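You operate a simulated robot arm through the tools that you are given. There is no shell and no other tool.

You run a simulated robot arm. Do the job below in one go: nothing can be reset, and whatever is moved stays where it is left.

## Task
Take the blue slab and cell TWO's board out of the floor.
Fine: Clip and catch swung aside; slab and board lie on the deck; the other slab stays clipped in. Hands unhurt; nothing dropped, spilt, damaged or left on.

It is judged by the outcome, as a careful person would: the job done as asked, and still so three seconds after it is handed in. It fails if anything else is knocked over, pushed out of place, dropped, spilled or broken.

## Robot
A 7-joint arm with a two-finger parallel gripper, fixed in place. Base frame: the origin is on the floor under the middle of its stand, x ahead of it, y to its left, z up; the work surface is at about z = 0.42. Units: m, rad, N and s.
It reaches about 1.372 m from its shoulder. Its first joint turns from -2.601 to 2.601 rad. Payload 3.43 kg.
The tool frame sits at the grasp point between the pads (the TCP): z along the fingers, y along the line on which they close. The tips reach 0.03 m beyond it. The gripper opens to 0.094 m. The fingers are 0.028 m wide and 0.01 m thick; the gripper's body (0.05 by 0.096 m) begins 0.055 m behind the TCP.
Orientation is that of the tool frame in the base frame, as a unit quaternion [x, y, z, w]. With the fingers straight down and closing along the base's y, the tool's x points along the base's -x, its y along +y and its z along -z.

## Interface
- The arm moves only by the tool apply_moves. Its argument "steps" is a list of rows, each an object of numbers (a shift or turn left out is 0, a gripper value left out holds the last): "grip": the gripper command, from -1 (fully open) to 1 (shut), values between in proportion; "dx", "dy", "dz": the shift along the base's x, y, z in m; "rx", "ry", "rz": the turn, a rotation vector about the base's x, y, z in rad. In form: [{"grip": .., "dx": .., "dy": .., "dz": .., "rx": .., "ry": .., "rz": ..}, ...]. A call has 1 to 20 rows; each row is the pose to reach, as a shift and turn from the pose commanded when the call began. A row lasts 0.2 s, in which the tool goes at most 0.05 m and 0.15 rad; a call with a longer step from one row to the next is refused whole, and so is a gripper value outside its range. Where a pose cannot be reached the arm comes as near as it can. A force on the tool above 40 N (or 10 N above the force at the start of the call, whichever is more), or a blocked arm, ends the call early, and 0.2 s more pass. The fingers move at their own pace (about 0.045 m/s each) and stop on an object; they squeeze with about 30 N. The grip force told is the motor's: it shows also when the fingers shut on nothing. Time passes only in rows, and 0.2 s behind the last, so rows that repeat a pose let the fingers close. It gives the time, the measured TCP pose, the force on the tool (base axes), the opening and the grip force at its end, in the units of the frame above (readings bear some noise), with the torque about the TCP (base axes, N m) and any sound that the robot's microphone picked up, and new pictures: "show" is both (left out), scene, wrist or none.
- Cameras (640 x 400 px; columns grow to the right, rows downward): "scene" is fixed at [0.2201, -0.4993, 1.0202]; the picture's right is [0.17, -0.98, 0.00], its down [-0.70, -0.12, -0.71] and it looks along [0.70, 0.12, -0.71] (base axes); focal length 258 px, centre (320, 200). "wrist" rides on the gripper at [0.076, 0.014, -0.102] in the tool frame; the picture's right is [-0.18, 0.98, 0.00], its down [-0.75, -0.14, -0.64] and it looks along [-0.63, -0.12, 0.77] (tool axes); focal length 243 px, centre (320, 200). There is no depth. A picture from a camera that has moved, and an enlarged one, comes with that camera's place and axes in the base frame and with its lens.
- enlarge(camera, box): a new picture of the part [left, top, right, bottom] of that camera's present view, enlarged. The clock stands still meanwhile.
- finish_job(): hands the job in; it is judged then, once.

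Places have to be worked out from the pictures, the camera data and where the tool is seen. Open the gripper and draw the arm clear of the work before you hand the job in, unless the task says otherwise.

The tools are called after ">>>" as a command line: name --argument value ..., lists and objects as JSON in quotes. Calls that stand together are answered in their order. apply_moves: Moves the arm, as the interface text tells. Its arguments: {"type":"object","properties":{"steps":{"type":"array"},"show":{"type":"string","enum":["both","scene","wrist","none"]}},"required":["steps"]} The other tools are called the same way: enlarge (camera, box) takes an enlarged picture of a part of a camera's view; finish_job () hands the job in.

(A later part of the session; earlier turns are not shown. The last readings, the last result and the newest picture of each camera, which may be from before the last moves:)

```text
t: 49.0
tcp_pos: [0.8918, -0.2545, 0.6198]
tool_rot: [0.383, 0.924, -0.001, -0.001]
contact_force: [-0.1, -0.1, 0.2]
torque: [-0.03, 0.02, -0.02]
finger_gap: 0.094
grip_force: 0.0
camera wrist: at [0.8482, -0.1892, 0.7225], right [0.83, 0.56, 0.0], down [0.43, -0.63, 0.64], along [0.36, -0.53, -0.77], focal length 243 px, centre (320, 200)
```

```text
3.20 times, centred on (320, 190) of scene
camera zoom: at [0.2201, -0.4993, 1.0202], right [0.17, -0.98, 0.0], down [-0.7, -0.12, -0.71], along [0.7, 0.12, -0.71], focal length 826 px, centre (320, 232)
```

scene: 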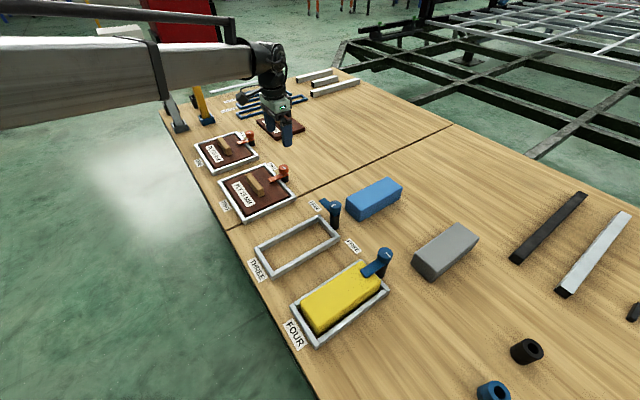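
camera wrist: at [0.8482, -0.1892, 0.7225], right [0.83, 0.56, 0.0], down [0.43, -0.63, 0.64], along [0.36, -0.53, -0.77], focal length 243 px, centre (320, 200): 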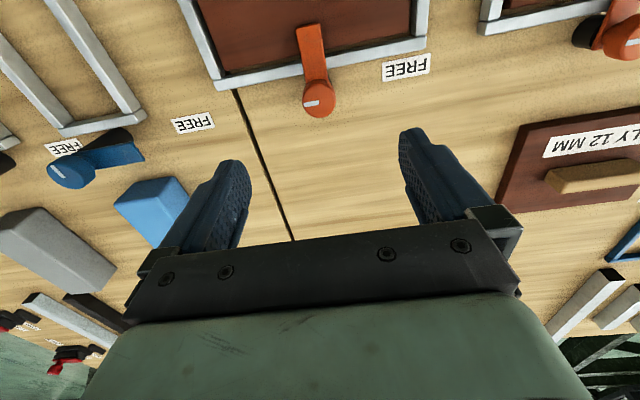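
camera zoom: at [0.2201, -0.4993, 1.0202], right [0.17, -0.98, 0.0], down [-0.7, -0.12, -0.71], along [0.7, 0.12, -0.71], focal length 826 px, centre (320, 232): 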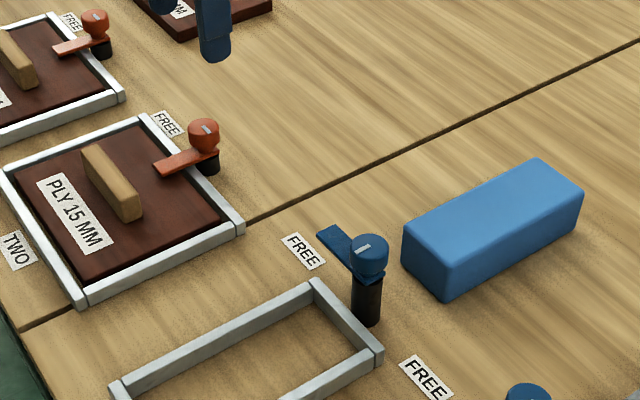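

The catch knob axis comes out at about (0.893, -0.256), within 2 mm of the tool. I'll correct and descend to just above the knob for a check.

>>> apply_moves --steps '[{"grip": -1, "dx": 0.001, "dy": -0.001, "dz": -0.03}, {"grip": -1, "dx": 0.0015, "dy": -0.0015, "dz": -0.065}, {"grip": -1, "dx": 0.0015, "dy": -0.0015, "dz": -0.09}, {"grip": -1, "dx": 0.0015, "dy": -0.0015, "dz": -0.1}, {"grip": -1, "dx": 0.0015, "dy": -0.0015, "dz": -0.1}]' --show "none"

>>> enlarge --camera "wrist" --box '[220, 60, 440, 240]'

>>> enlarge --camera "scene" --box '[240, 140, 320, 200]'

```text
t: 50.2
tcp_pos: [0.8912, -0.2561, 0.5196]
tool_rot: [0.383, 0.924, 0.0, 0.0]
contact_force: [0.2, 0.7, -0.7]
torque: [-0.01, 0.0, 0.0]
finger_gap: 0.0941
grip_force: 0.1
```

```text
2.22 times, centred on (330, 150) of wrist
camera zoom: at [0.8483, -0.1918, 0.6232], right [0.83, 0.56, 0.0], down [0.43, -0.63, 0.64], along [0.36, -0.53, -0.77], focal length 539 px, centre (298, 311)
```

zoom: 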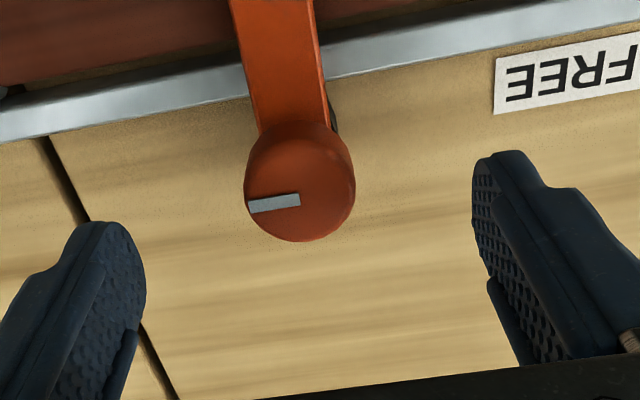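

```text
6.67 times, centred on (280, 170) of scene
camera zoom: at [0.2201, -0.4993, 1.0202], right [0.17, -0.98, 0.0], down [-0.7, -0.12, -0.71], along [0.7, 0.12, -0.71], focal length 1721 px, centre (587, 400)
```

zoom: 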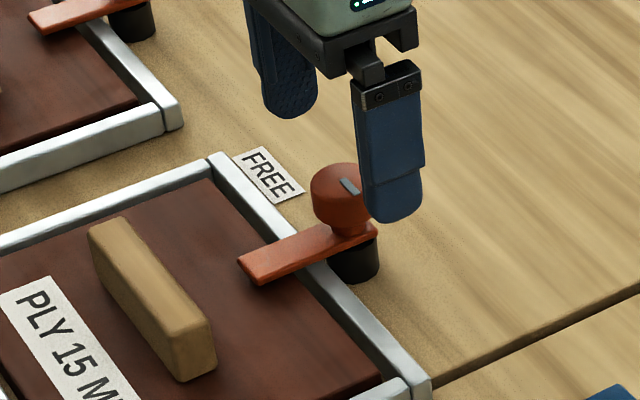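

The knob sits centred between the fingers, same as for the blue clip. Lowering to grip height, with the tips kept above the frame wall, then closing.

>>> apply_moves --steps '[{"grip": -1, "dx": 0.001, "dz": -0.02}, {"grip": -1, "dx": 0.002, "dz": -0.037}, {"grip": -1, "dx": 0.002, "dz": -0.047}, {"grip": -1, "dx": 0.002, "dz": -0.048}]' --show "none"

>>> enlarge --camera "scene" --box '[250, 150, 310, 195]'

>>> enlarge --camera "wrist" --box '[220, 100, 440, 260]'

```text
t: 51.2
tcp_pos: [0.8928, -0.2553, 0.4715]
tool_rot: [0.382, 0.924, 0.001, 0.0]
contact_force: [0.5, -0.7, 0.2]
torque: [0.01, 0.03, 0.01]
finger_gap: 0.0941
grip_force: 0.1
```

```text
8.89 times, centred on (280, 172) of scene
camera zoom: at [0.2201, -0.4993, 1.0202], right [0.17, -0.98, 0.0], down [-0.7, -0.12, -0.71], along [0.7, 0.12, -0.71], focal length 2295 px, centre (676, 444)
```

zoom: 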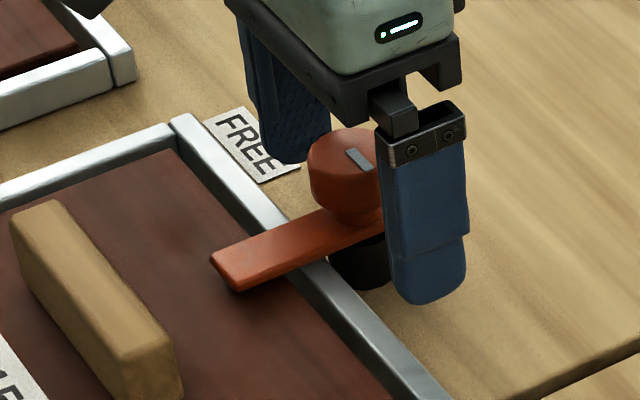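

```text
2.50 times, centred on (330, 180) of wrist
camera zoom: at [0.8501, -0.1917, 0.5752], right [0.83, 0.56, 0.0], down [0.43, -0.63, 0.64], along [0.36, -0.53, -0.77], focal length 606 px, centre (295, 250)
```

zoom: 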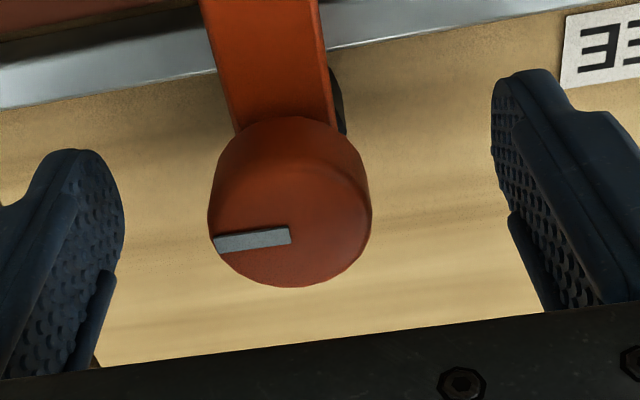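

The tool axis is within about 1 mm of the knob; I'll nudge it and close.

>>> apply_moves --steps '[{"grip": -1, "dx": -0.0005, "dy": -0.0013}, {"grip": 0.2, "dx": -0.0005, "dy": -0.0013}, {"grip": 0.2, "dx": -0.0005, "dy": -0.0013}, {"grip": 0.2, "dx": -0.0005, "dy": -0.0013}, {"grip": 0.6, "dx": -0.0005, "dy": -0.0013}, {"grip": 1, "dx": -0.0005, "dy": -0.0013}, {"grip": 1, "dx": -0.0005, "dy": -0.0013}]' --show "wrist"

>>> enlarge --camera "scene" --box '[250, 150, 310, 195]'

```text
t: 52.8
tcp_pos: [0.8919, -0.2589, 0.4719]
tool_rot: [0.382, 0.924, 0.0, 0.0]
contact_force: [6.6, 7.3, 0.1]
torque: [0.11, -0.03, 0.0]
finger_gap: 0.0334
grip_force: 45.0
camera wrist: at [0.8499, -0.1926, 0.5755], right [0.83, 0.56, 0.0], down [0.43, -0.63, 0.64], along [0.36, -0.53, -0.77], focal length 243 px, centre (320, 200)
```

wrist: 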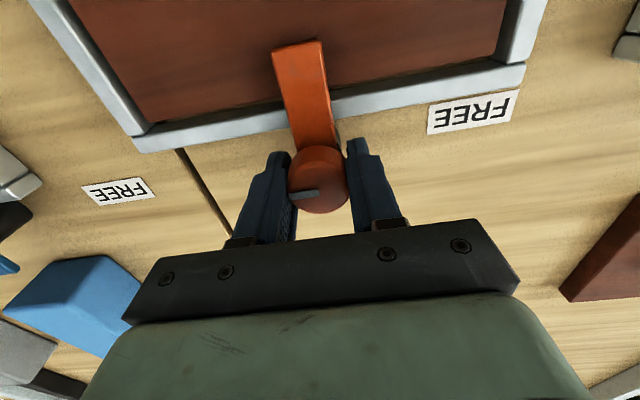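

```text
8.89 times, centred on (280, 172) of scene
camera zoom: at [0.2201, -0.4993, 1.0202], right [0.17, -0.98, 0.0], down [-0.7, -0.12, -0.71], along [0.7, 0.12, -0.71], focal length 2295 px, centre (676, 444)
```

zoom: 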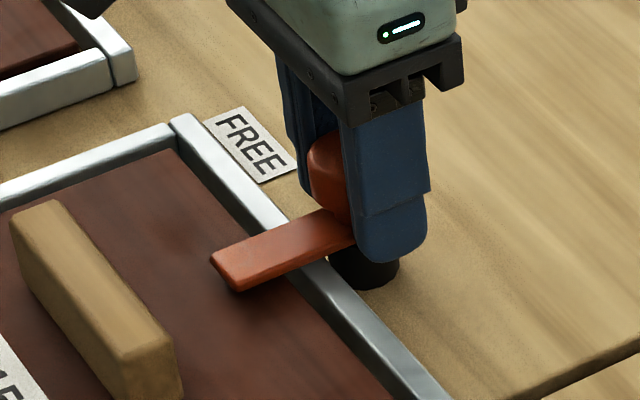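

The knob is gripped. A 10 N push along +x+y says to shift back about 2 mm; I'll do so and start turning clockwise towards FREE.

>>> apply_moves --steps '[{"grip": 1, "dx": 0.0013, "dy": 0.0014}, {"grip": 1, "dx": 0.0013, "dy": 0.0014, "rz": -0.06}, {"grip": 1, "dx": 0.0013, "dy": 0.0014, "rz": -0.13}, {"grip": 1, "dx": 0.0013, "dy": 0.0014, "rz": -0.21}, {"grip": 1, "dx": 0.0013, "dy": 0.0014, "rz": -0.3}]' --show "wrist"

```text
t: 54.0
tcp_pos: [0.8933, -0.2574, 0.4727]
tool_rot: [0.517, 0.856, -0.001, -0.001]
contact_force: [-15.5, -17.3, 0.8]
torque: [0.34, 0.53, 0.07]
finger_gap: 0.0333
grip_force: 44.8
camera wrist: at [0.8707, -0.1826, 0.5754], right [0.96, 0.29, 0.0], down [0.23, -0.73, 0.64], along [0.19, -0.61, -0.77], focal length 243 px, centre (320, 200)
```

wrist: 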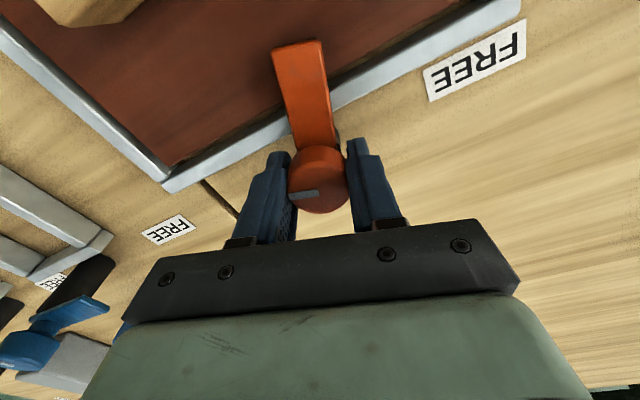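

The catch turns freely with the gripper. Easing the sideways load by about 2–3 mm while continuing the turn.

>>> apply_moves --steps '[{"grip": 1, "dx": -0.001, "dy": -0.0012, "rz": -0.04}, {"grip": 1, "dx": -0.002, "dy": -0.0024, "rz": -0.12}, {"grip": 1, "dx": -0.002, "dy": -0.0024, "rz": -0.21}, {"grip": 1, "dx": -0.002, "dy": -0.0024, "rz": -0.3}]' --show "none"

```text
t: 55.0
tcp_pos: [0.8923, -0.2589, 0.4735]
tool_rot: [0.639, 0.77, 0.001, -0.001]
contact_force: [-18.3, 4.0, -0.8]
torque: [-1.17, -0.23, 0.03]
finger_gap: 0.0335
grip_force: 44.5
```

>>> apply_moves --steps '[{"grip": 1, "dx": -0.001, "dy": 0.0003, "rz": -0.04}, {"grip": 1, "dx": -0.0023, "dy": 0.0005, "rz": -0.12}, {"grip": 1, "dx": -0.0023, "dy": 0.0005, "rz": -0.21}, {"grip": 1, "dx": -0.0023, "dy": 0.0005, "rz": -0.3}]' --show "wrist"

```text
t: 56.0
tcp_pos: [0.8913, -0.2562, 0.4722]
tool_rot: [0.747, 0.665, 0.0, 0.001]
contact_force: [3.8, 1.7, -2.1]
torque: [0.98, -0.24, 0.01]
finger_gap: 0.0333
grip_force: 45.2
camera wrist: at [0.9144, -0.1833, 0.5756], right [0.95, -0.3, 0.0], down [-0.23, -0.73, 0.64], along [-0.19, -0.61, -0.77], focal length 243 px, centre (320, 200)
```

wrist: 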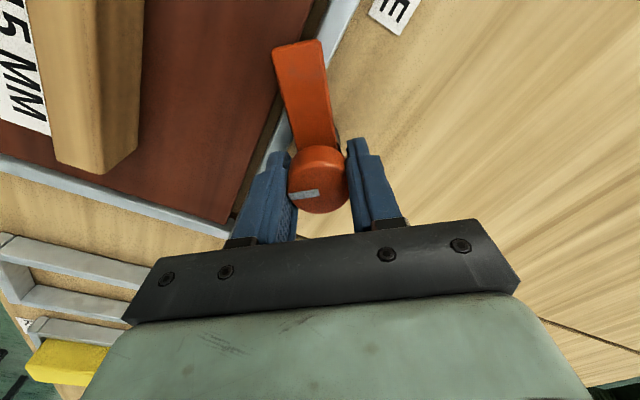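

About 52° round and the load is small. Continuing.

>>> apply_moves --steps '[{"grip": 1, "rz": -0.08}, {"grip": 1, "rz": -0.17}, {"grip": 1, "rz": -0.26}, {"grip": 1, "rz": -0.35}]' --show "none"

```text
t: 57.0
tcp_pos: [0.8897, -0.2576, 0.4729]
tool_rot: [0.851, 0.525, 0.001, 0.0]
contact_force: [11.6, 7.5, -10.3]
torque: [-0.21, -0.16, -0.02]
finger_gap: 0.0336
grip_force: 44.9
```

>>> apply_moves --steps '[{"grip": 1, "dx": 0.0009, "dy": 0.0005, "dz": -0.0004, "rz": -0.04}, {"grip": 1, "dx": 0.0017, "dy": 0.001, "dz": -0.0008, "rz": -0.11}, {"grip": 1, "dx": 0.0017, "dy": 0.001, "dz": -0.0008, "rz": -0.19}, {"grip": 1, "dx": 0.0017, "dy": 0.001, "dz": -0.0008, "rz": -0.26}, {"grip": 1, "dx": 0.0017, "dy": 0.001, "dz": -0.0008, "rz": -0.32}]' --show "both"

>>> enlarge --camera "scene" --box '[240, 140, 320, 200]'

```text
t: 58.2
tcp_pos: [0.8887, -0.2573, 0.4723]
tool_rot: [0.924, 0.383, -0.002, -0.001]
contact_force: [-22.6, -1.6, 2.7]
torque: [0.62, -0.4, 0.06]
finger_gap: 0.0334
grip_force: 45.4
camera wrist: at [0.9546, -0.2127, 0.5753], right [0.56, -0.83, 0.0], down [-0.63, -0.43, 0.64], along [-0.53, -0.36, -0.76], focal length 243 px, centre (320, 200)
```

scene: 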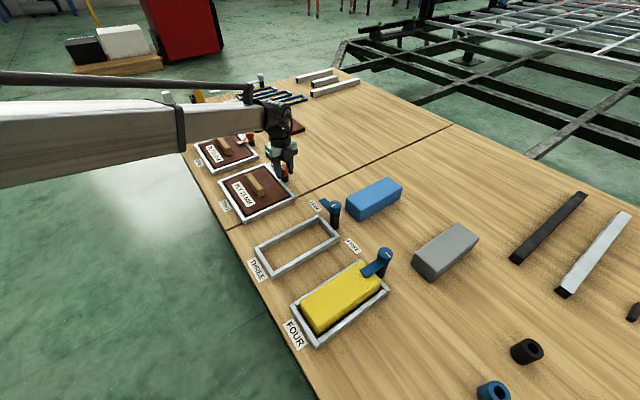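
wrist: 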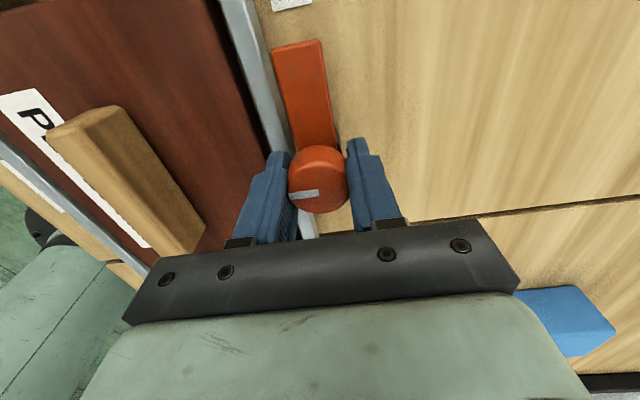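

```text
6.67 times, centred on (280, 170) of scene
camera zoom: at [0.2201, -0.4993, 1.0202], right [0.17, -0.98, 0.0], down [-0.7, -0.12, -0.71], along [0.7, 0.12, -0.71], focal length 1721 px, centre (587, 400)
```

zoom: 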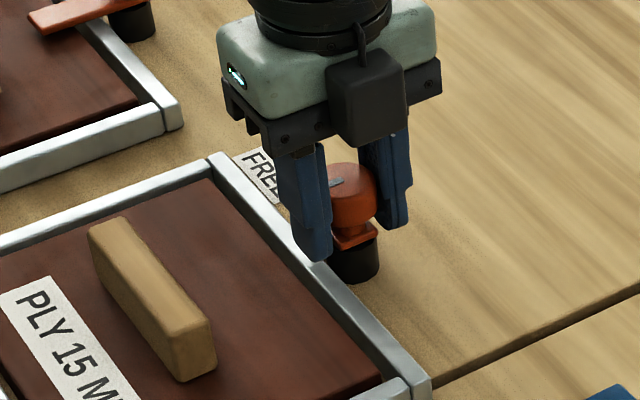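

The catch arm is fully alongside the frame pointing to FREE. I'll relieve the side load, nudge a touch further, then open slightly and rise.

>>> apply_moves --steps '[{"grip": 1, "dx": -0.0015, "rz": -0.01}, {"grip": 1, "dx": -0.003, "rz": -0.02}, {"grip": 1, "dx": -0.003, "rz": -0.02}]' --show "none"

```text
t: 59.0
tcp_pos: [0.8895, -0.2572, 0.4732]
tool_rot: [0.927, 0.374, 0.001, 0.0]
contact_force: [-2.8, -1.9, 5.2]
torque: [-0.79, 0.75, 0.32]
finger_gap: 0.0333
grip_force: 44.6
```

>>> apply_moves --steps '[{"grip": 1, "rz": 0.015}, {"grip": 0.1, "rz": 0.015}, {"grip": 0.1, "rz": 0.015}, {"grip": 0.1, "rz": 0.015}, {"grip": 0.1, "dz": 0.015, "rz": 0.015}, {"grip": 0.1, "dz": 0.05, "rz": 0.015}, {"grip": 0.1, "dz": 0.09, "rz": 0.015}, {"grip": 0.1, "dz": 0.13, "rz": 0.015}, {"grip": 0.1, "dz": 0.15, "rz": 0.015}]' --show "both"

>>> enlarge --camera "scene" --box '[240, 140, 320, 200]'

>>> enlarge --camera "scene" --box '[215, 155, 305, 225]'

```text
t: 61.0
tcp_pos: [0.8885, -0.2581, 0.6224]
tool_rot: [0.924, 0.382, 0.0, 0.0]
contact_force: [0.7, -0.8, -0.3]
torque: [0.0, 0.01, 0.01]
finger_gap: 0.0424
grip_force: 0.0
camera wrist: at [0.9531, -0.2143, 0.7258], right [0.56, -0.83, 0.0], down [-0.63, -0.43, 0.64], along [-0.53, -0.36, -0.77], focal length 243 px, centre (320, 200)
```

scene: 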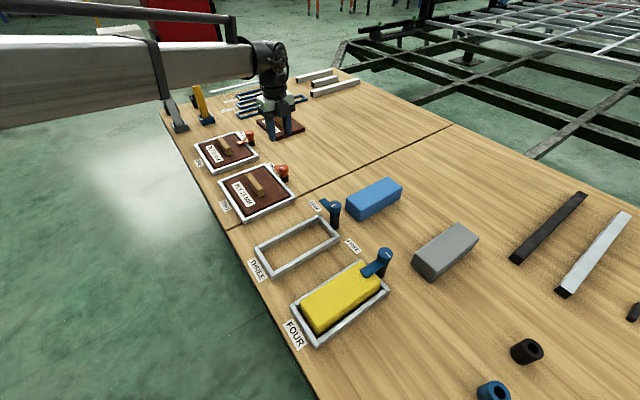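
wrist: 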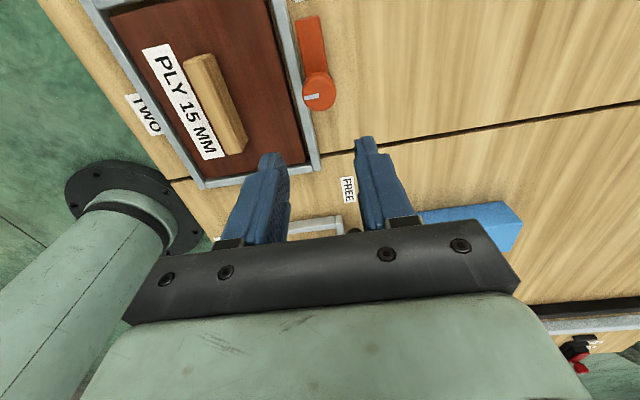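

```text
6.67 times, centred on (280, 170) of scene
camera zoom: at [0.2201, -0.4993, 1.0202], right [0.17, -0.98, 0.0], down [-0.7, -0.12, -0.71], along [0.7, 0.12, -0.71], focal length 1721 px, centre (587, 400)
```

zoom: 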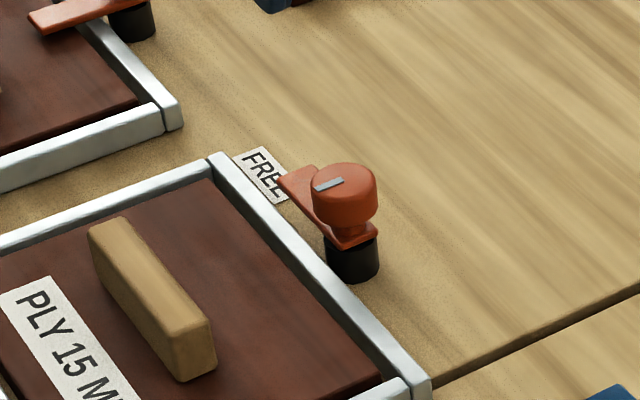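

```text
5.71 times, centred on (260, 190) of scene
camera zoom: at [0.2201, -0.4993, 1.0202], right [0.17, -0.98, 0.0], down [-0.7, -0.12, -0.71], along [0.7, 0.12, -0.71], focal length 1475 px, centre (663, 257)
```

zoom: 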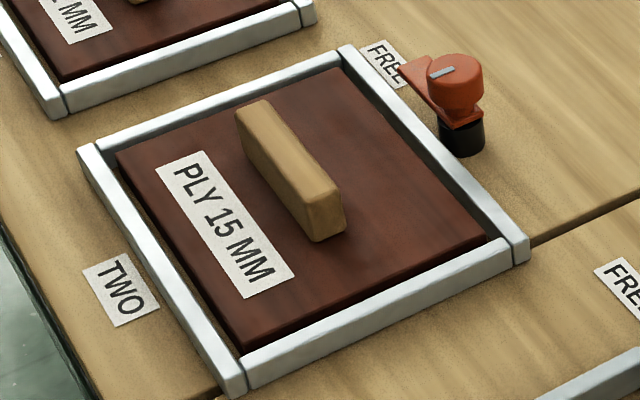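

The catch is swung fully aside and holding. The tool's current orientation already closes across the handle, so I'll zoom the wrist view to locate the handle.

>>> enlarge --camera "wrist" --box '[150, 30, 290, 180]'

```text
2.67 times, centred on (220, 105) of wrist
camera zoom: at [0.9531, -0.2143, 0.7258], right [0.56, -0.83, 0.0], down [-0.63, -0.43, 0.64], along [-0.53, -0.36, -0.77], focal length 647 px, centre (587, 453)
```

zoom: 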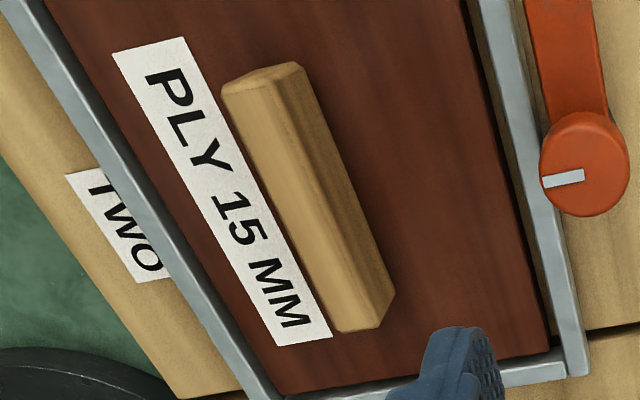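

The handle is about 21 mm thick and 0.10 long, centred near (0.812, -0.175) with its top at about 0.464. The board top is about 0.435. Moving above the handle with the gripper open.

>>> apply_moves --steps '[{"grip": 0.1, "dx": -0.02, "dy": 0.02}, {"grip": 0, "dx": -0.045, "dy": 0.046}, {"grip": -0.2, "dx": -0.07, "dy": 0.072}, {"grip": -0.2, "dx": -0.078, "dy": 0.0813, "dz": -0.03}, {"grip": -0.2, "dx": -0.078, "dy": 0.0813, "dz": -0.06}, {"grip": -0.2, "dx": -0.078, "dy": 0.0813, "dz": -0.075}, {"grip": -0.2, "dx": -0.078, "dy": 0.0813, "dz": -0.075}]' --show "both"

>>> enlarge --camera "wrist" --box '[180, 60, 480, 250]'

>>> enlarge --camera "scene" --box '[215, 140, 305, 220]'

```text
t: 62.6
tcp_pos: [0.8095, -0.1767, 0.5456]
tool_rot: [0.924, 0.381, 0.0, 0.0]
contact_force: [0.1, 0.2, 0.0]
torque: [-0.01, 0.01, 0.01]
finger_gap: 0.0561
grip_force: 0.1
camera wrist: at [0.8742, -0.1316, 0.6492], right [0.56, -0.83, 0.0], down [-0.63, -0.43, 0.64], along [-0.53, -0.36, -0.77], focal length 243 px, centre (320, 200)
```

scene: 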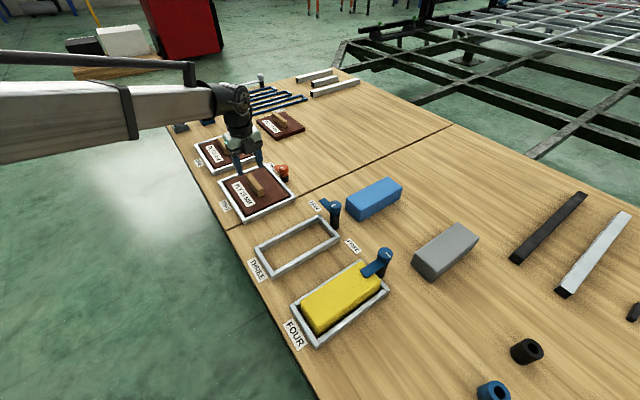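
wrist: 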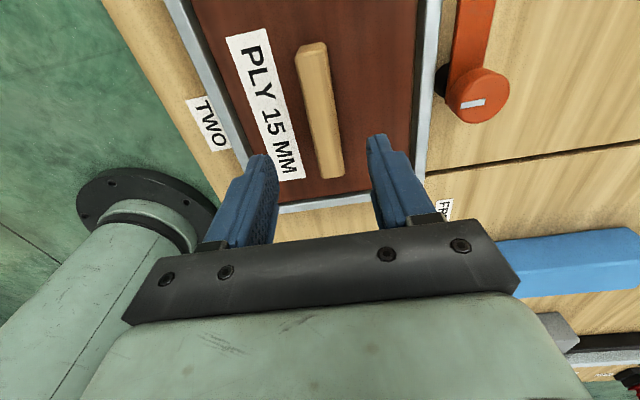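

```text
2.11 times, centred on (330, 155) of wrist
camera zoom: at [0.8742, -0.1316, 0.6492], right [0.56, -0.83, 0.0], down [-0.63, -0.43, 0.64], along [-0.53, -0.36, -0.77], focal length 511 px, centre (299, 295)
```

zoom: 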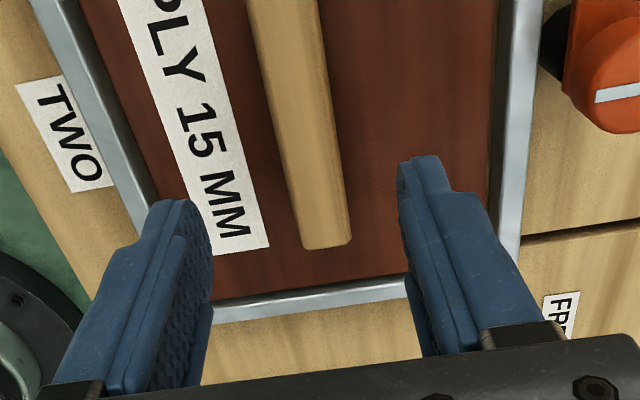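

```text
5.00 times, centred on (260, 180) of scene
camera zoom: at [0.2201, -0.4993, 1.0202], right [0.17, -0.98, 0.0], down [-0.7, -0.12, -0.71], along [0.7, 0.12, -0.71], focal length 1291 px, centre (620, 300)
```

zoom: 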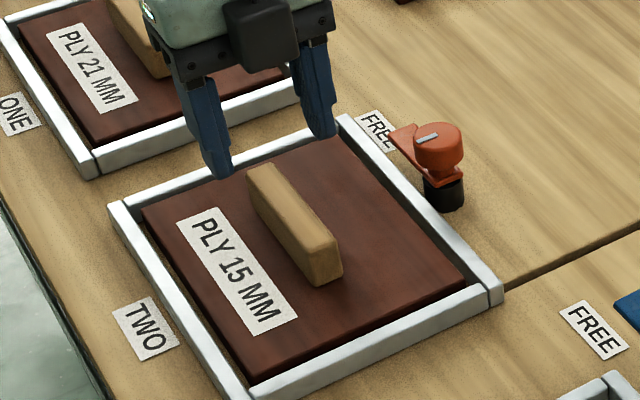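

The handle lies centred between the fingers. Lowering so the tips stop about 4 mm above the board's top face.

>>> apply_moves --steps '[{"grip": -0.2, "dx": 0.0015, "dy": 0.001, "dz": -0.025}, {"grip": -0.2, "dx": 0.003, "dy": 0.0015, "dz": -0.05}, {"grip": -0.2, "dx": 0.003, "dy": 0.0015, "dz": -0.065}, {"grip": -0.2, "dx": 0.003, "dy": 0.0015, "dz": -0.074}, {"grip": -0.2, "dx": 0.003, "dy": 0.0015, "dz": -0.077}, {"grip": -0.2, "dx": 0.003, "dy": 0.0015, "dz": -0.077}]' --show "none"

>>> enlarge --camera "wrist" --box '[180, 60, 480, 250]'

>>> enlarge --camera "scene" --box '[225, 150, 305, 210]'

```text
t: 64.0
tcp_pos: [0.8131, -0.1735, 0.4699]
tool_rot: [0.925, 0.381, 0.0, -0.001]
contact_force: [-0.2, 0.3, 0.4]
torque: [0.01, 0.0, 0.01]
finger_gap: 0.0564
grip_force: 0.0
```

```text
2.11 times, centred on (330, 155) of wrist
camera zoom: at [0.8782, -0.1298, 0.5734], right [0.56, -0.83, 0.0], down [-0.63, -0.43, 0.64], along [-0.53, -0.36, -0.77], focal length 511 px, centre (299, 295)
```

zoom: 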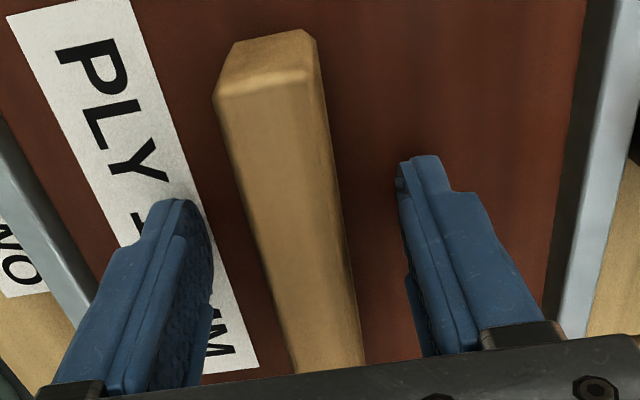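

```text
6.67 times, centred on (265, 180) of scene
camera zoom: at [0.2201, -0.4993, 1.0202], right [0.17, -0.98, 0.0], down [-0.7, -0.12, -0.71], along [0.7, 0.12, -0.71], focal length 1721 px, centre (687, 333)
```

zoom: 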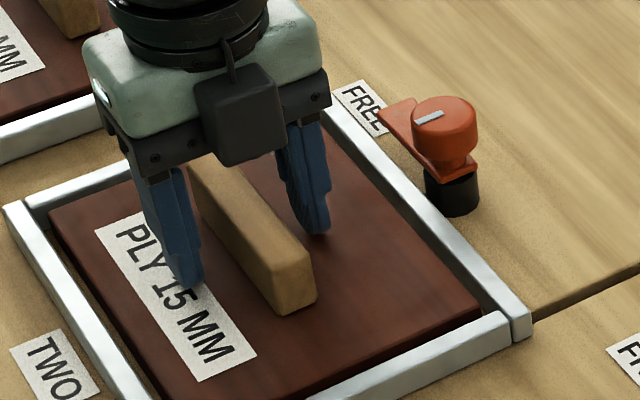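

The fingers straddle the handle without touching anything. Closing on it.

>>> apply_moves --steps '[{"grip": 0.3}, {"grip": 0.5}, {"grip": 0.7}, {"grip": 1}, {"grip": 1}, {"grip": 1}]' --show "none"

>>> enlarge --camera "scene" --box '[225, 150, 305, 210]'

>>> enlarge --camera "wrist" --box '[180, 60, 480, 250]'

```text
t: 65.4
tcp_pos: [0.8135, -0.1732, 0.47]
tool_rot: [0.924, 0.381, 0.0, 0.0]
contact_force: [0.3, -1.0, 0.8]
torque: [0.05, -0.03, 0.05]
finger_gap: 0.0263
grip_force: 29.5
```

```text
6.67 times, centred on (265, 180) of scene
camera zoom: at [0.2201, -0.4993, 1.0202], right [0.17, -0.98, 0.0], down [-0.7, -0.12, -0.71], along [0.7, 0.12, -0.71], focal length 1721 px, centre (687, 333)
```

zoom: 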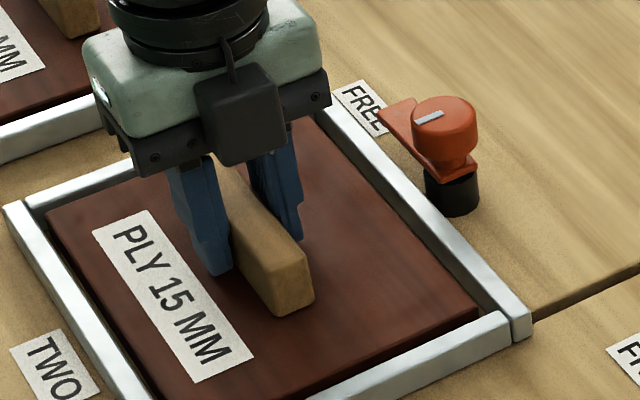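

```text
2.11 times, centred on (330, 155) of wrist
camera zoom: at [0.8782, -0.1298, 0.5736], right [0.56, -0.83, 0.0], down [-0.63, -0.43, 0.64], along [-0.53, -0.36, -0.77], focal length 511 px, centre (299, 295)
```

zoom: 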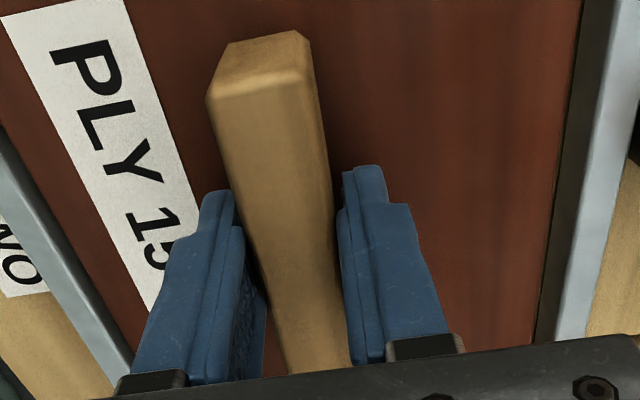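

The handle is gripped at 26 mm. Lifting very slowly at first and reading the load.

>>> apply_moves --steps '[{"grip": 1, "dz": 0.001}, {"grip": 1, "dz": 0.002}, {"grip": 1, "dz": 0.003}, {"grip": 1, "dz": 0.004}, {"grip": 1, "dz": 0.005}, {"grip": 1, "dz": 0.006}, {"grip": 1, "dz": 0.007}, {"grip": 1, "dz": 0.008}]' --show "none"

>>> enlarge --camera "scene" --box '[215, 155, 305, 225]'

>>> enlarge --camera "wrist" --box '[180, 60, 480, 250]'

```text
t: 67.2
tcp_pos: [0.8155, -0.1741, 0.4763]
tool_rot: [0.924, 0.381, -0.001, 0.001]
contact_force: [1.1, 0.0, -3.4]
torque: [0.04, 0.01, 0.0]
finger_gap: 0.0262
grip_force: 29.8
```

```text
5.71 times, centred on (260, 190) of scene
camera zoom: at [0.2201, -0.4993, 1.0202], right [0.17, -0.98, 0.0], down [-0.7, -0.12, -0.71], along [0.7, 0.12, -0.71], focal length 1475 px, centre (663, 257)
```

zoom: 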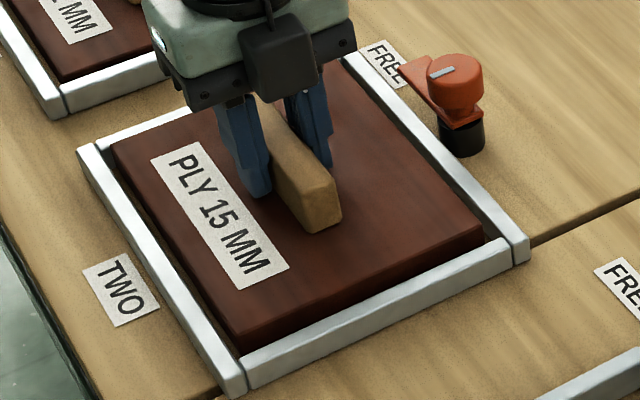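

```text
2.11 times, centred on (330, 155) of wrist
camera zoom: at [0.8787, -0.1298, 0.5807], right [0.56, -0.83, 0.0], down [-0.63, -0.43, 0.64], along [-0.53, -0.36, -0.77], focal length 511 px, centre (299, 295)
```

zoom: 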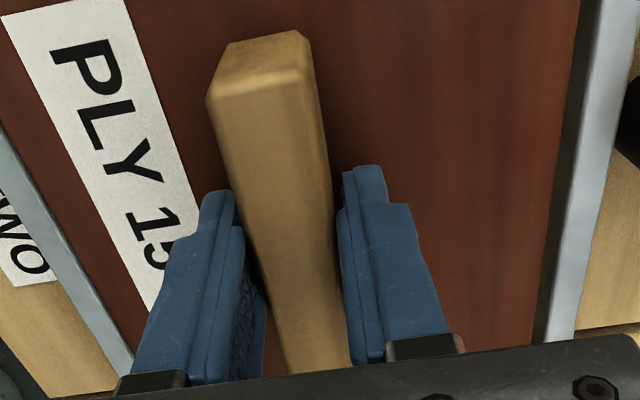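

The board is rising level with the handle, at about 3.4 N with no slip. Continuing to lift slowly, clear of the frame.

>>> apply_moves --steps '[{"grip": 1, "dz": 0.0015}, {"grip": 1, "dz": 0.003}, {"grip": 1, "dz": 0.005}, {"grip": 1, "dz": 0.007}, {"grip": 1, "dz": 0.009}, {"grip": 1, "dz": 0.011}, {"grip": 1, "dz": 0.013}, {"grip": 1, "dz": 0.015}, {"grip": 1, "dz": 0.017}, {"grip": 1, "dz": 0.019}, {"grip": 1, "dz": 0.021}, {"grip": 1, "dz": 0.023}, {"grip": 1, "dz": 0.026}, {"grip": 1, "dz": 0.029}, {"grip": 1, "dz": 0.032}, {"grip": 1, "dz": 0.036}, {"grip": 1, "dz": 0.04}, {"grip": 1, "dz": 0.044}, {"grip": 1, "dz": 0.047}, {"grip": 1, "dz": 0.049}]' --show "both"

>>> enlarge --camera "scene" --box '[200, 140, 320, 230]'

```text
t: 71.4
tcp_pos: [0.8139, -0.1729, 0.5263]
tool_rot: [0.925, 0.381, 0.0, 0.0]
contact_force: [0.3, -0.7, -3.7]
torque: [0.02, 0.0, -0.01]
finger_gap: 0.0266
grip_force: 29.9
camera wrist: at [0.8785, -0.1299, 0.6296], right [0.56, -0.83, 0.0], down [-0.63, -0.43, 0.64], along [-0.53, -0.36, -0.77], focal length 243 px, centre (320, 200)
```

scene: 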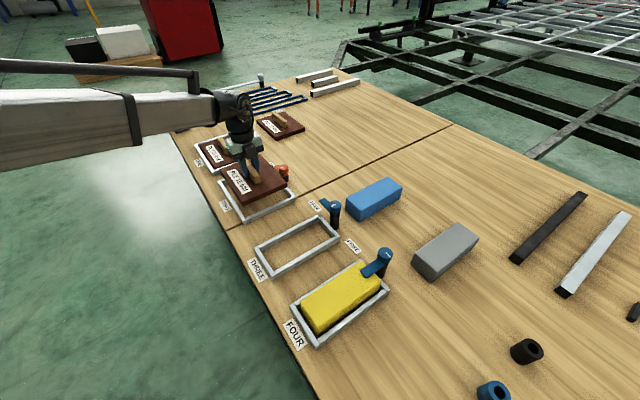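
wrist: 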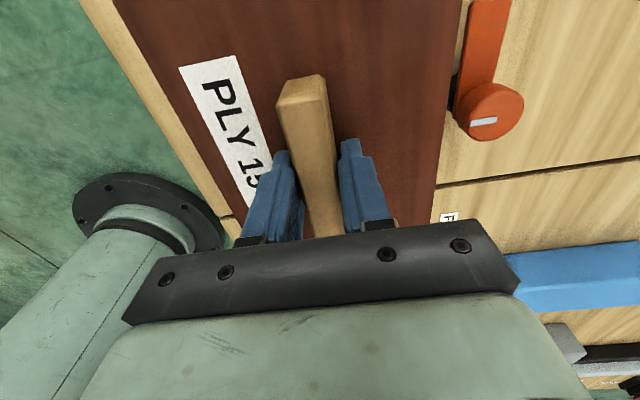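

```text
4.44 times, centred on (260, 185) of scene
camera zoom: at [0.2201, -0.4993, 1.0202], right [0.17, -0.98, 0.0], down [-0.7, -0.12, -0.71], along [0.7, 0.12, -0.71], focal length 1147 px, centre (587, 267)
```

zoom: 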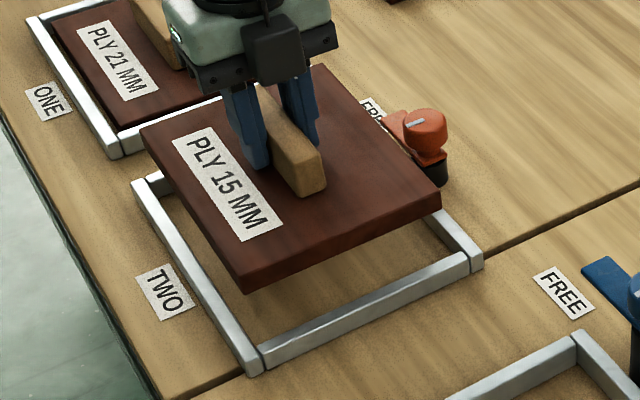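

The board is free of the frame, level and firmly held. Raising it above the knob before carrying it across.

>>> apply_moves --steps '[{"grip": 1, "dz": 0.004}, {"grip": 1, "dz": 0.01}, {"grip": 1, "dz": 0.017}, {"grip": 1, "dz": 0.025}, {"grip": 1, "dz": 0.033}, {"grip": 1, "dz": 0.041}, {"grip": 1, "dz": 0.049}, {"grip": 1, "dz": 0.056}, {"grip": 1, "dz": 0.062}, {"grip": 1, "dz": 0.066}, {"grip": 1, "dz": 0.068}]' --show "none"

>>> enlarge --camera "scene" --box '[180, 100, 420, 250]'

```text
t: 73.8
tcp_pos: [0.8139, -0.1747, 0.5949]
tool_rot: [0.925, 0.381, 0.0, 0.001]
contact_force: [0.8, 0.4, -3.1]
torque: [-0.01, -0.02, 0.0]
finger_gap: 0.0263
grip_force: 29.4
```

```text
2.67 times, centred on (300, 175) of scene
camera zoom: at [0.2201, -0.4993, 1.0202], right [0.17, -0.98, 0.0], down [-0.7, -0.12, -0.71], along [0.7, 0.12, -0.71], focal length 688 px, centre (373, 267)
```

zoom: 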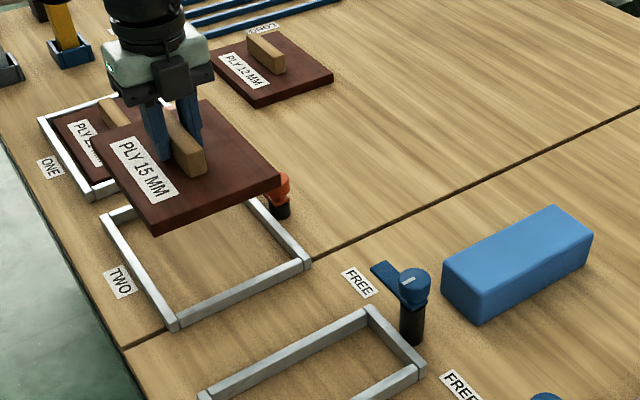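

The board is high enough that its underside (about 0.545) clears the 0.474 knob. Carrying it along +x-y to clear deck near (1.015, -0.37), between the 12 mm board and the seam.

>>> apply_moves --steps '[{"grip": 1, "dx": 0.004, "dy": -0.004}, {"grip": 1, "dx": 0.012, "dy": -0.011}, {"grip": 1, "dx": 0.022, "dy": -0.021}, {"grip": 1, "dx": 0.034, "dy": -0.032}, {"grip": 1, "dx": 0.047, "dy": -0.045}, {"grip": 1, "dx": 0.06, "dy": -0.057}, {"grip": 1, "dx": 0.073, "dy": -0.07}, {"grip": 1, "dx": 0.086, "dy": -0.082}, {"grip": 1, "dx": 0.099, "dy": -0.095}, {"grip": 1, "dx": 0.112, "dy": -0.107}, {"grip": 1, "dx": 0.125, "dy": -0.12}, {"grip": 1, "dx": 0.138, "dy": -0.132}, {"grip": 1, "dx": 0.151, "dy": -0.145}, {"grip": 1, "dx": 0.164, "dy": -0.157}, {"grip": 1, "dx": 0.177, "dy": -0.17}, {"grip": 1, "dx": 0.188, "dy": -0.181}, {"grip": 1, "dx": 0.197, "dy": -0.189}, {"grip": 1, "dx": 0.202, "dy": -0.194}, {"grip": 1, "dx": 0.203, "dy": -0.195}, {"grip": 1, "dx": 0.203, "dy": -0.195}]' --show "both"

>>> enlarge --camera "scene" --box '[220, 80, 460, 230]'

```text
t: 78.0
tcp_pos: [1.0163, -0.3685, 0.5945]
tool_rot: [0.924, 0.381, -0.001, 0.0]
contact_force: [0.2, 0.0, -3.3]
torque: [0.0, 0.0, 0.03]
finger_gap: 0.0262
grip_force: 30.0
camera wrist: at [1.0814, -0.3249, 0.6975], right [0.56, -0.83, 0.0], down [-0.63, -0.43, 0.64], along [-0.53, -0.36, -0.77], focal length 243 px, centre (320, 200)
```

scene: 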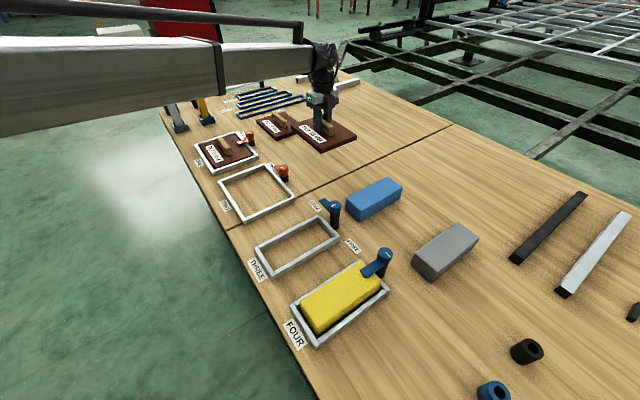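
wrist: 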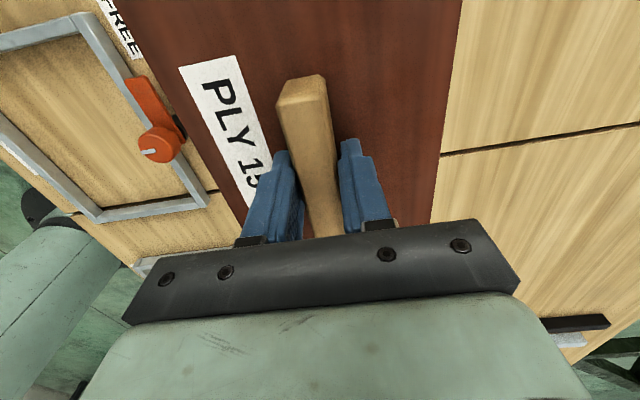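

```text
2.67 times, centred on (340, 155) of scene
camera zoom: at [0.2201, -0.4993, 1.0202], right [0.17, -0.98, 0.0], down [-0.7, -0.12, -0.71], along [0.7, 0.12, -0.71], focal length 688 px, centre (267, 320)
```

zoom: 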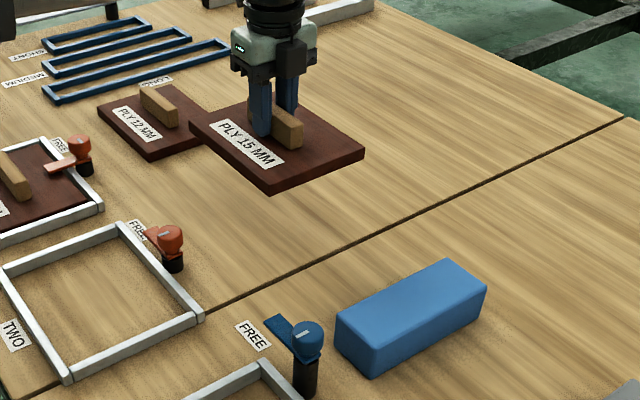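

The board is over clear deck. Lowering to about 10 mm above it.

>>> apply_moves --steps '[{"grip": 1, "dz": -0.004}, {"grip": 1, "dz": -0.012}, {"grip": 1, "dz": -0.022}, {"grip": 1, "dz": -0.033}, {"grip": 1, "dz": -0.044}, {"grip": 1, "dz": -0.055}, {"grip": 1, "dz": -0.066}, {"grip": 1, "dz": -0.077}, {"grip": 1, "dz": -0.087}, {"grip": 1, "dz": -0.096}, {"grip": 1, "dz": -0.104}, {"grip": 1, "dz": -0.11}, {"grip": 1, "dz": -0.114}, {"grip": 1, "dz": -0.116}]' --show "none"

>>> enlarge --camera "scene" --box '[260, 90, 380, 180]'

```text
t: 81.0
tcp_pos: [1.0181, -0.3693, 0.4782]
tool_rot: [0.925, 0.381, 0.001, 0.0]
contact_force: [0.2, 0.0, -4.7]
torque: [0.0, -0.02, 0.02]
finger_gap: 0.0263
grip_force: 30.0
```

```text
4.44 times, centred on (320, 135) of scene
camera zoom: at [0.2201, -0.4993, 1.0202], right [0.17, -0.98, 0.0], down [-0.7, -0.12, -0.71], along [0.7, 0.12, -0.71], focal length 1147 px, centre (320, 489)
```

zoom: 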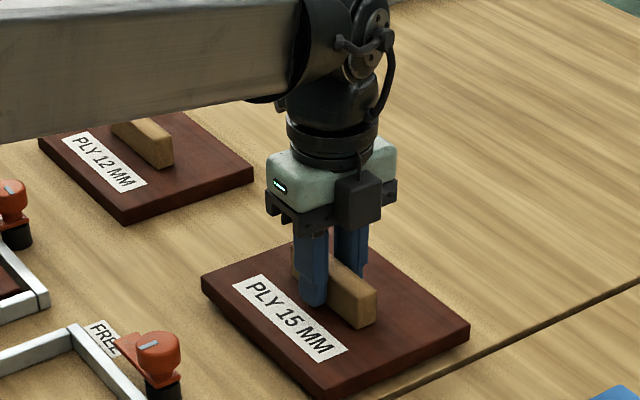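

The board is just above the deck and not yet touching. Creeping down until contact.

>>> apply_moves --steps '[{"grip": 1, "dz": -0.0015}, {"grip": 1, "dz": -0.003}, {"grip": 1, "dz": -0.0045}, {"grip": 1, "dz": -0.006}]' --show "none"

```text
t: 82.0
tcp_pos: [1.0173, -0.3702, 0.4725]
tool_rot: [0.924, 0.381, 0.0, 0.0]
contact_force: [0.1, 0.7, -3.6]
torque: [0.05, 0.0, 0.01]
finger_gap: 0.0261
grip_force: 30.0
```

>>> apply_moves --steps '[{"grip": 1, "dz": -0.001}, {"grip": 1, "dz": -0.002}]' --show "none"

```text
t: 82.6
tcp_pos: [1.0165, -0.3695, 0.4707]
tool_rot: [0.925, 0.381, 0.0, 0.0]
contact_force: [-1.1, -0.4, -2.4]
torque: [-0.05, 0.08, -0.04]
finger_gap: 0.0263
grip_force: 30.1
```

>>> apply_moves --steps '[{"grip": 1, "dz": -0.0007}, {"grip": 1, "dz": -0.0015}]' --show "none"

```text
t: 83.2
tcp_pos: [1.0164, -0.3695, 0.4713]
tool_rot: [0.925, 0.381, 0.0, 0.0]
contact_force: [0.7, 2.9, 11.5]
torque: [-0.42, 0.52, -0.04]
finger_gap: 0.0264
grip_force: 30.2
```

Touchdown: +11 N. Easing off 1 mm, then opening gently.

>>> apply_moves --steps '[{"grip": 1, "dz": 0.001}, {"grip": 0.2, "dz": 0.001}, {"grip": -0.2, "dz": 0.001}, {"grip": -0.2, "dz": 0.001}, {"grip": -0.2, "dz": 0.001}]' --show "both"

>>> enlarge --camera "scene" --box '[260, 90, 380, 180]'

```text
t: 84.4
tcp_pos: [1.0161, -0.3696, 0.4702]
tool_rot: [0.925, 0.381, -0.001, 0.0]
contact_force: [-1.2, 0.3, -0.1]
torque: [0.02, 0.0, 0.0]
finger_gap: 0.0567
grip_force: 0.1
camera wrist: at [1.0814, -0.3254, 0.5731], right [0.56, -0.83, 0.0], down [-0.63, -0.43, 0.64], along [-0.53, -0.36, -0.77], focal length 243 px, centre (320, 200)
```

scene: 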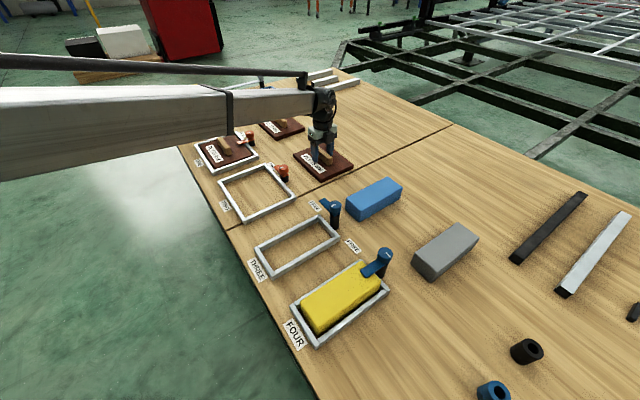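
wrist: 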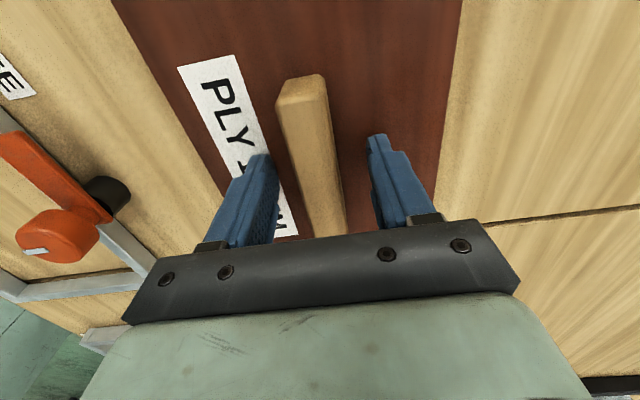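

```text
4.44 times, centred on (320, 135) of scene
camera zoom: at [0.2201, -0.4993, 1.0202], right [0.17, -0.98, 0.0], down [-0.7, -0.12, -0.71], along [0.7, 0.12, -0.71], focal length 1147 px, centre (320, 489)
```

zoom: 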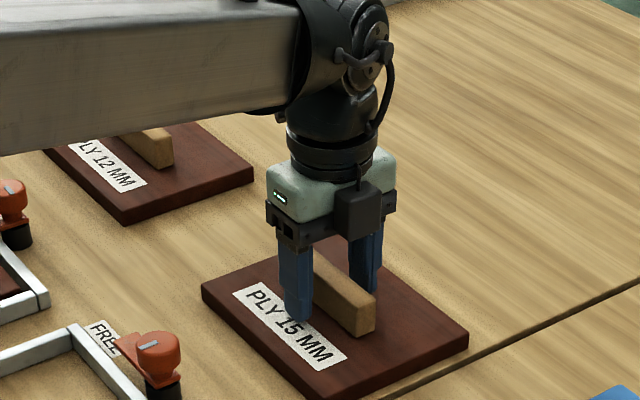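

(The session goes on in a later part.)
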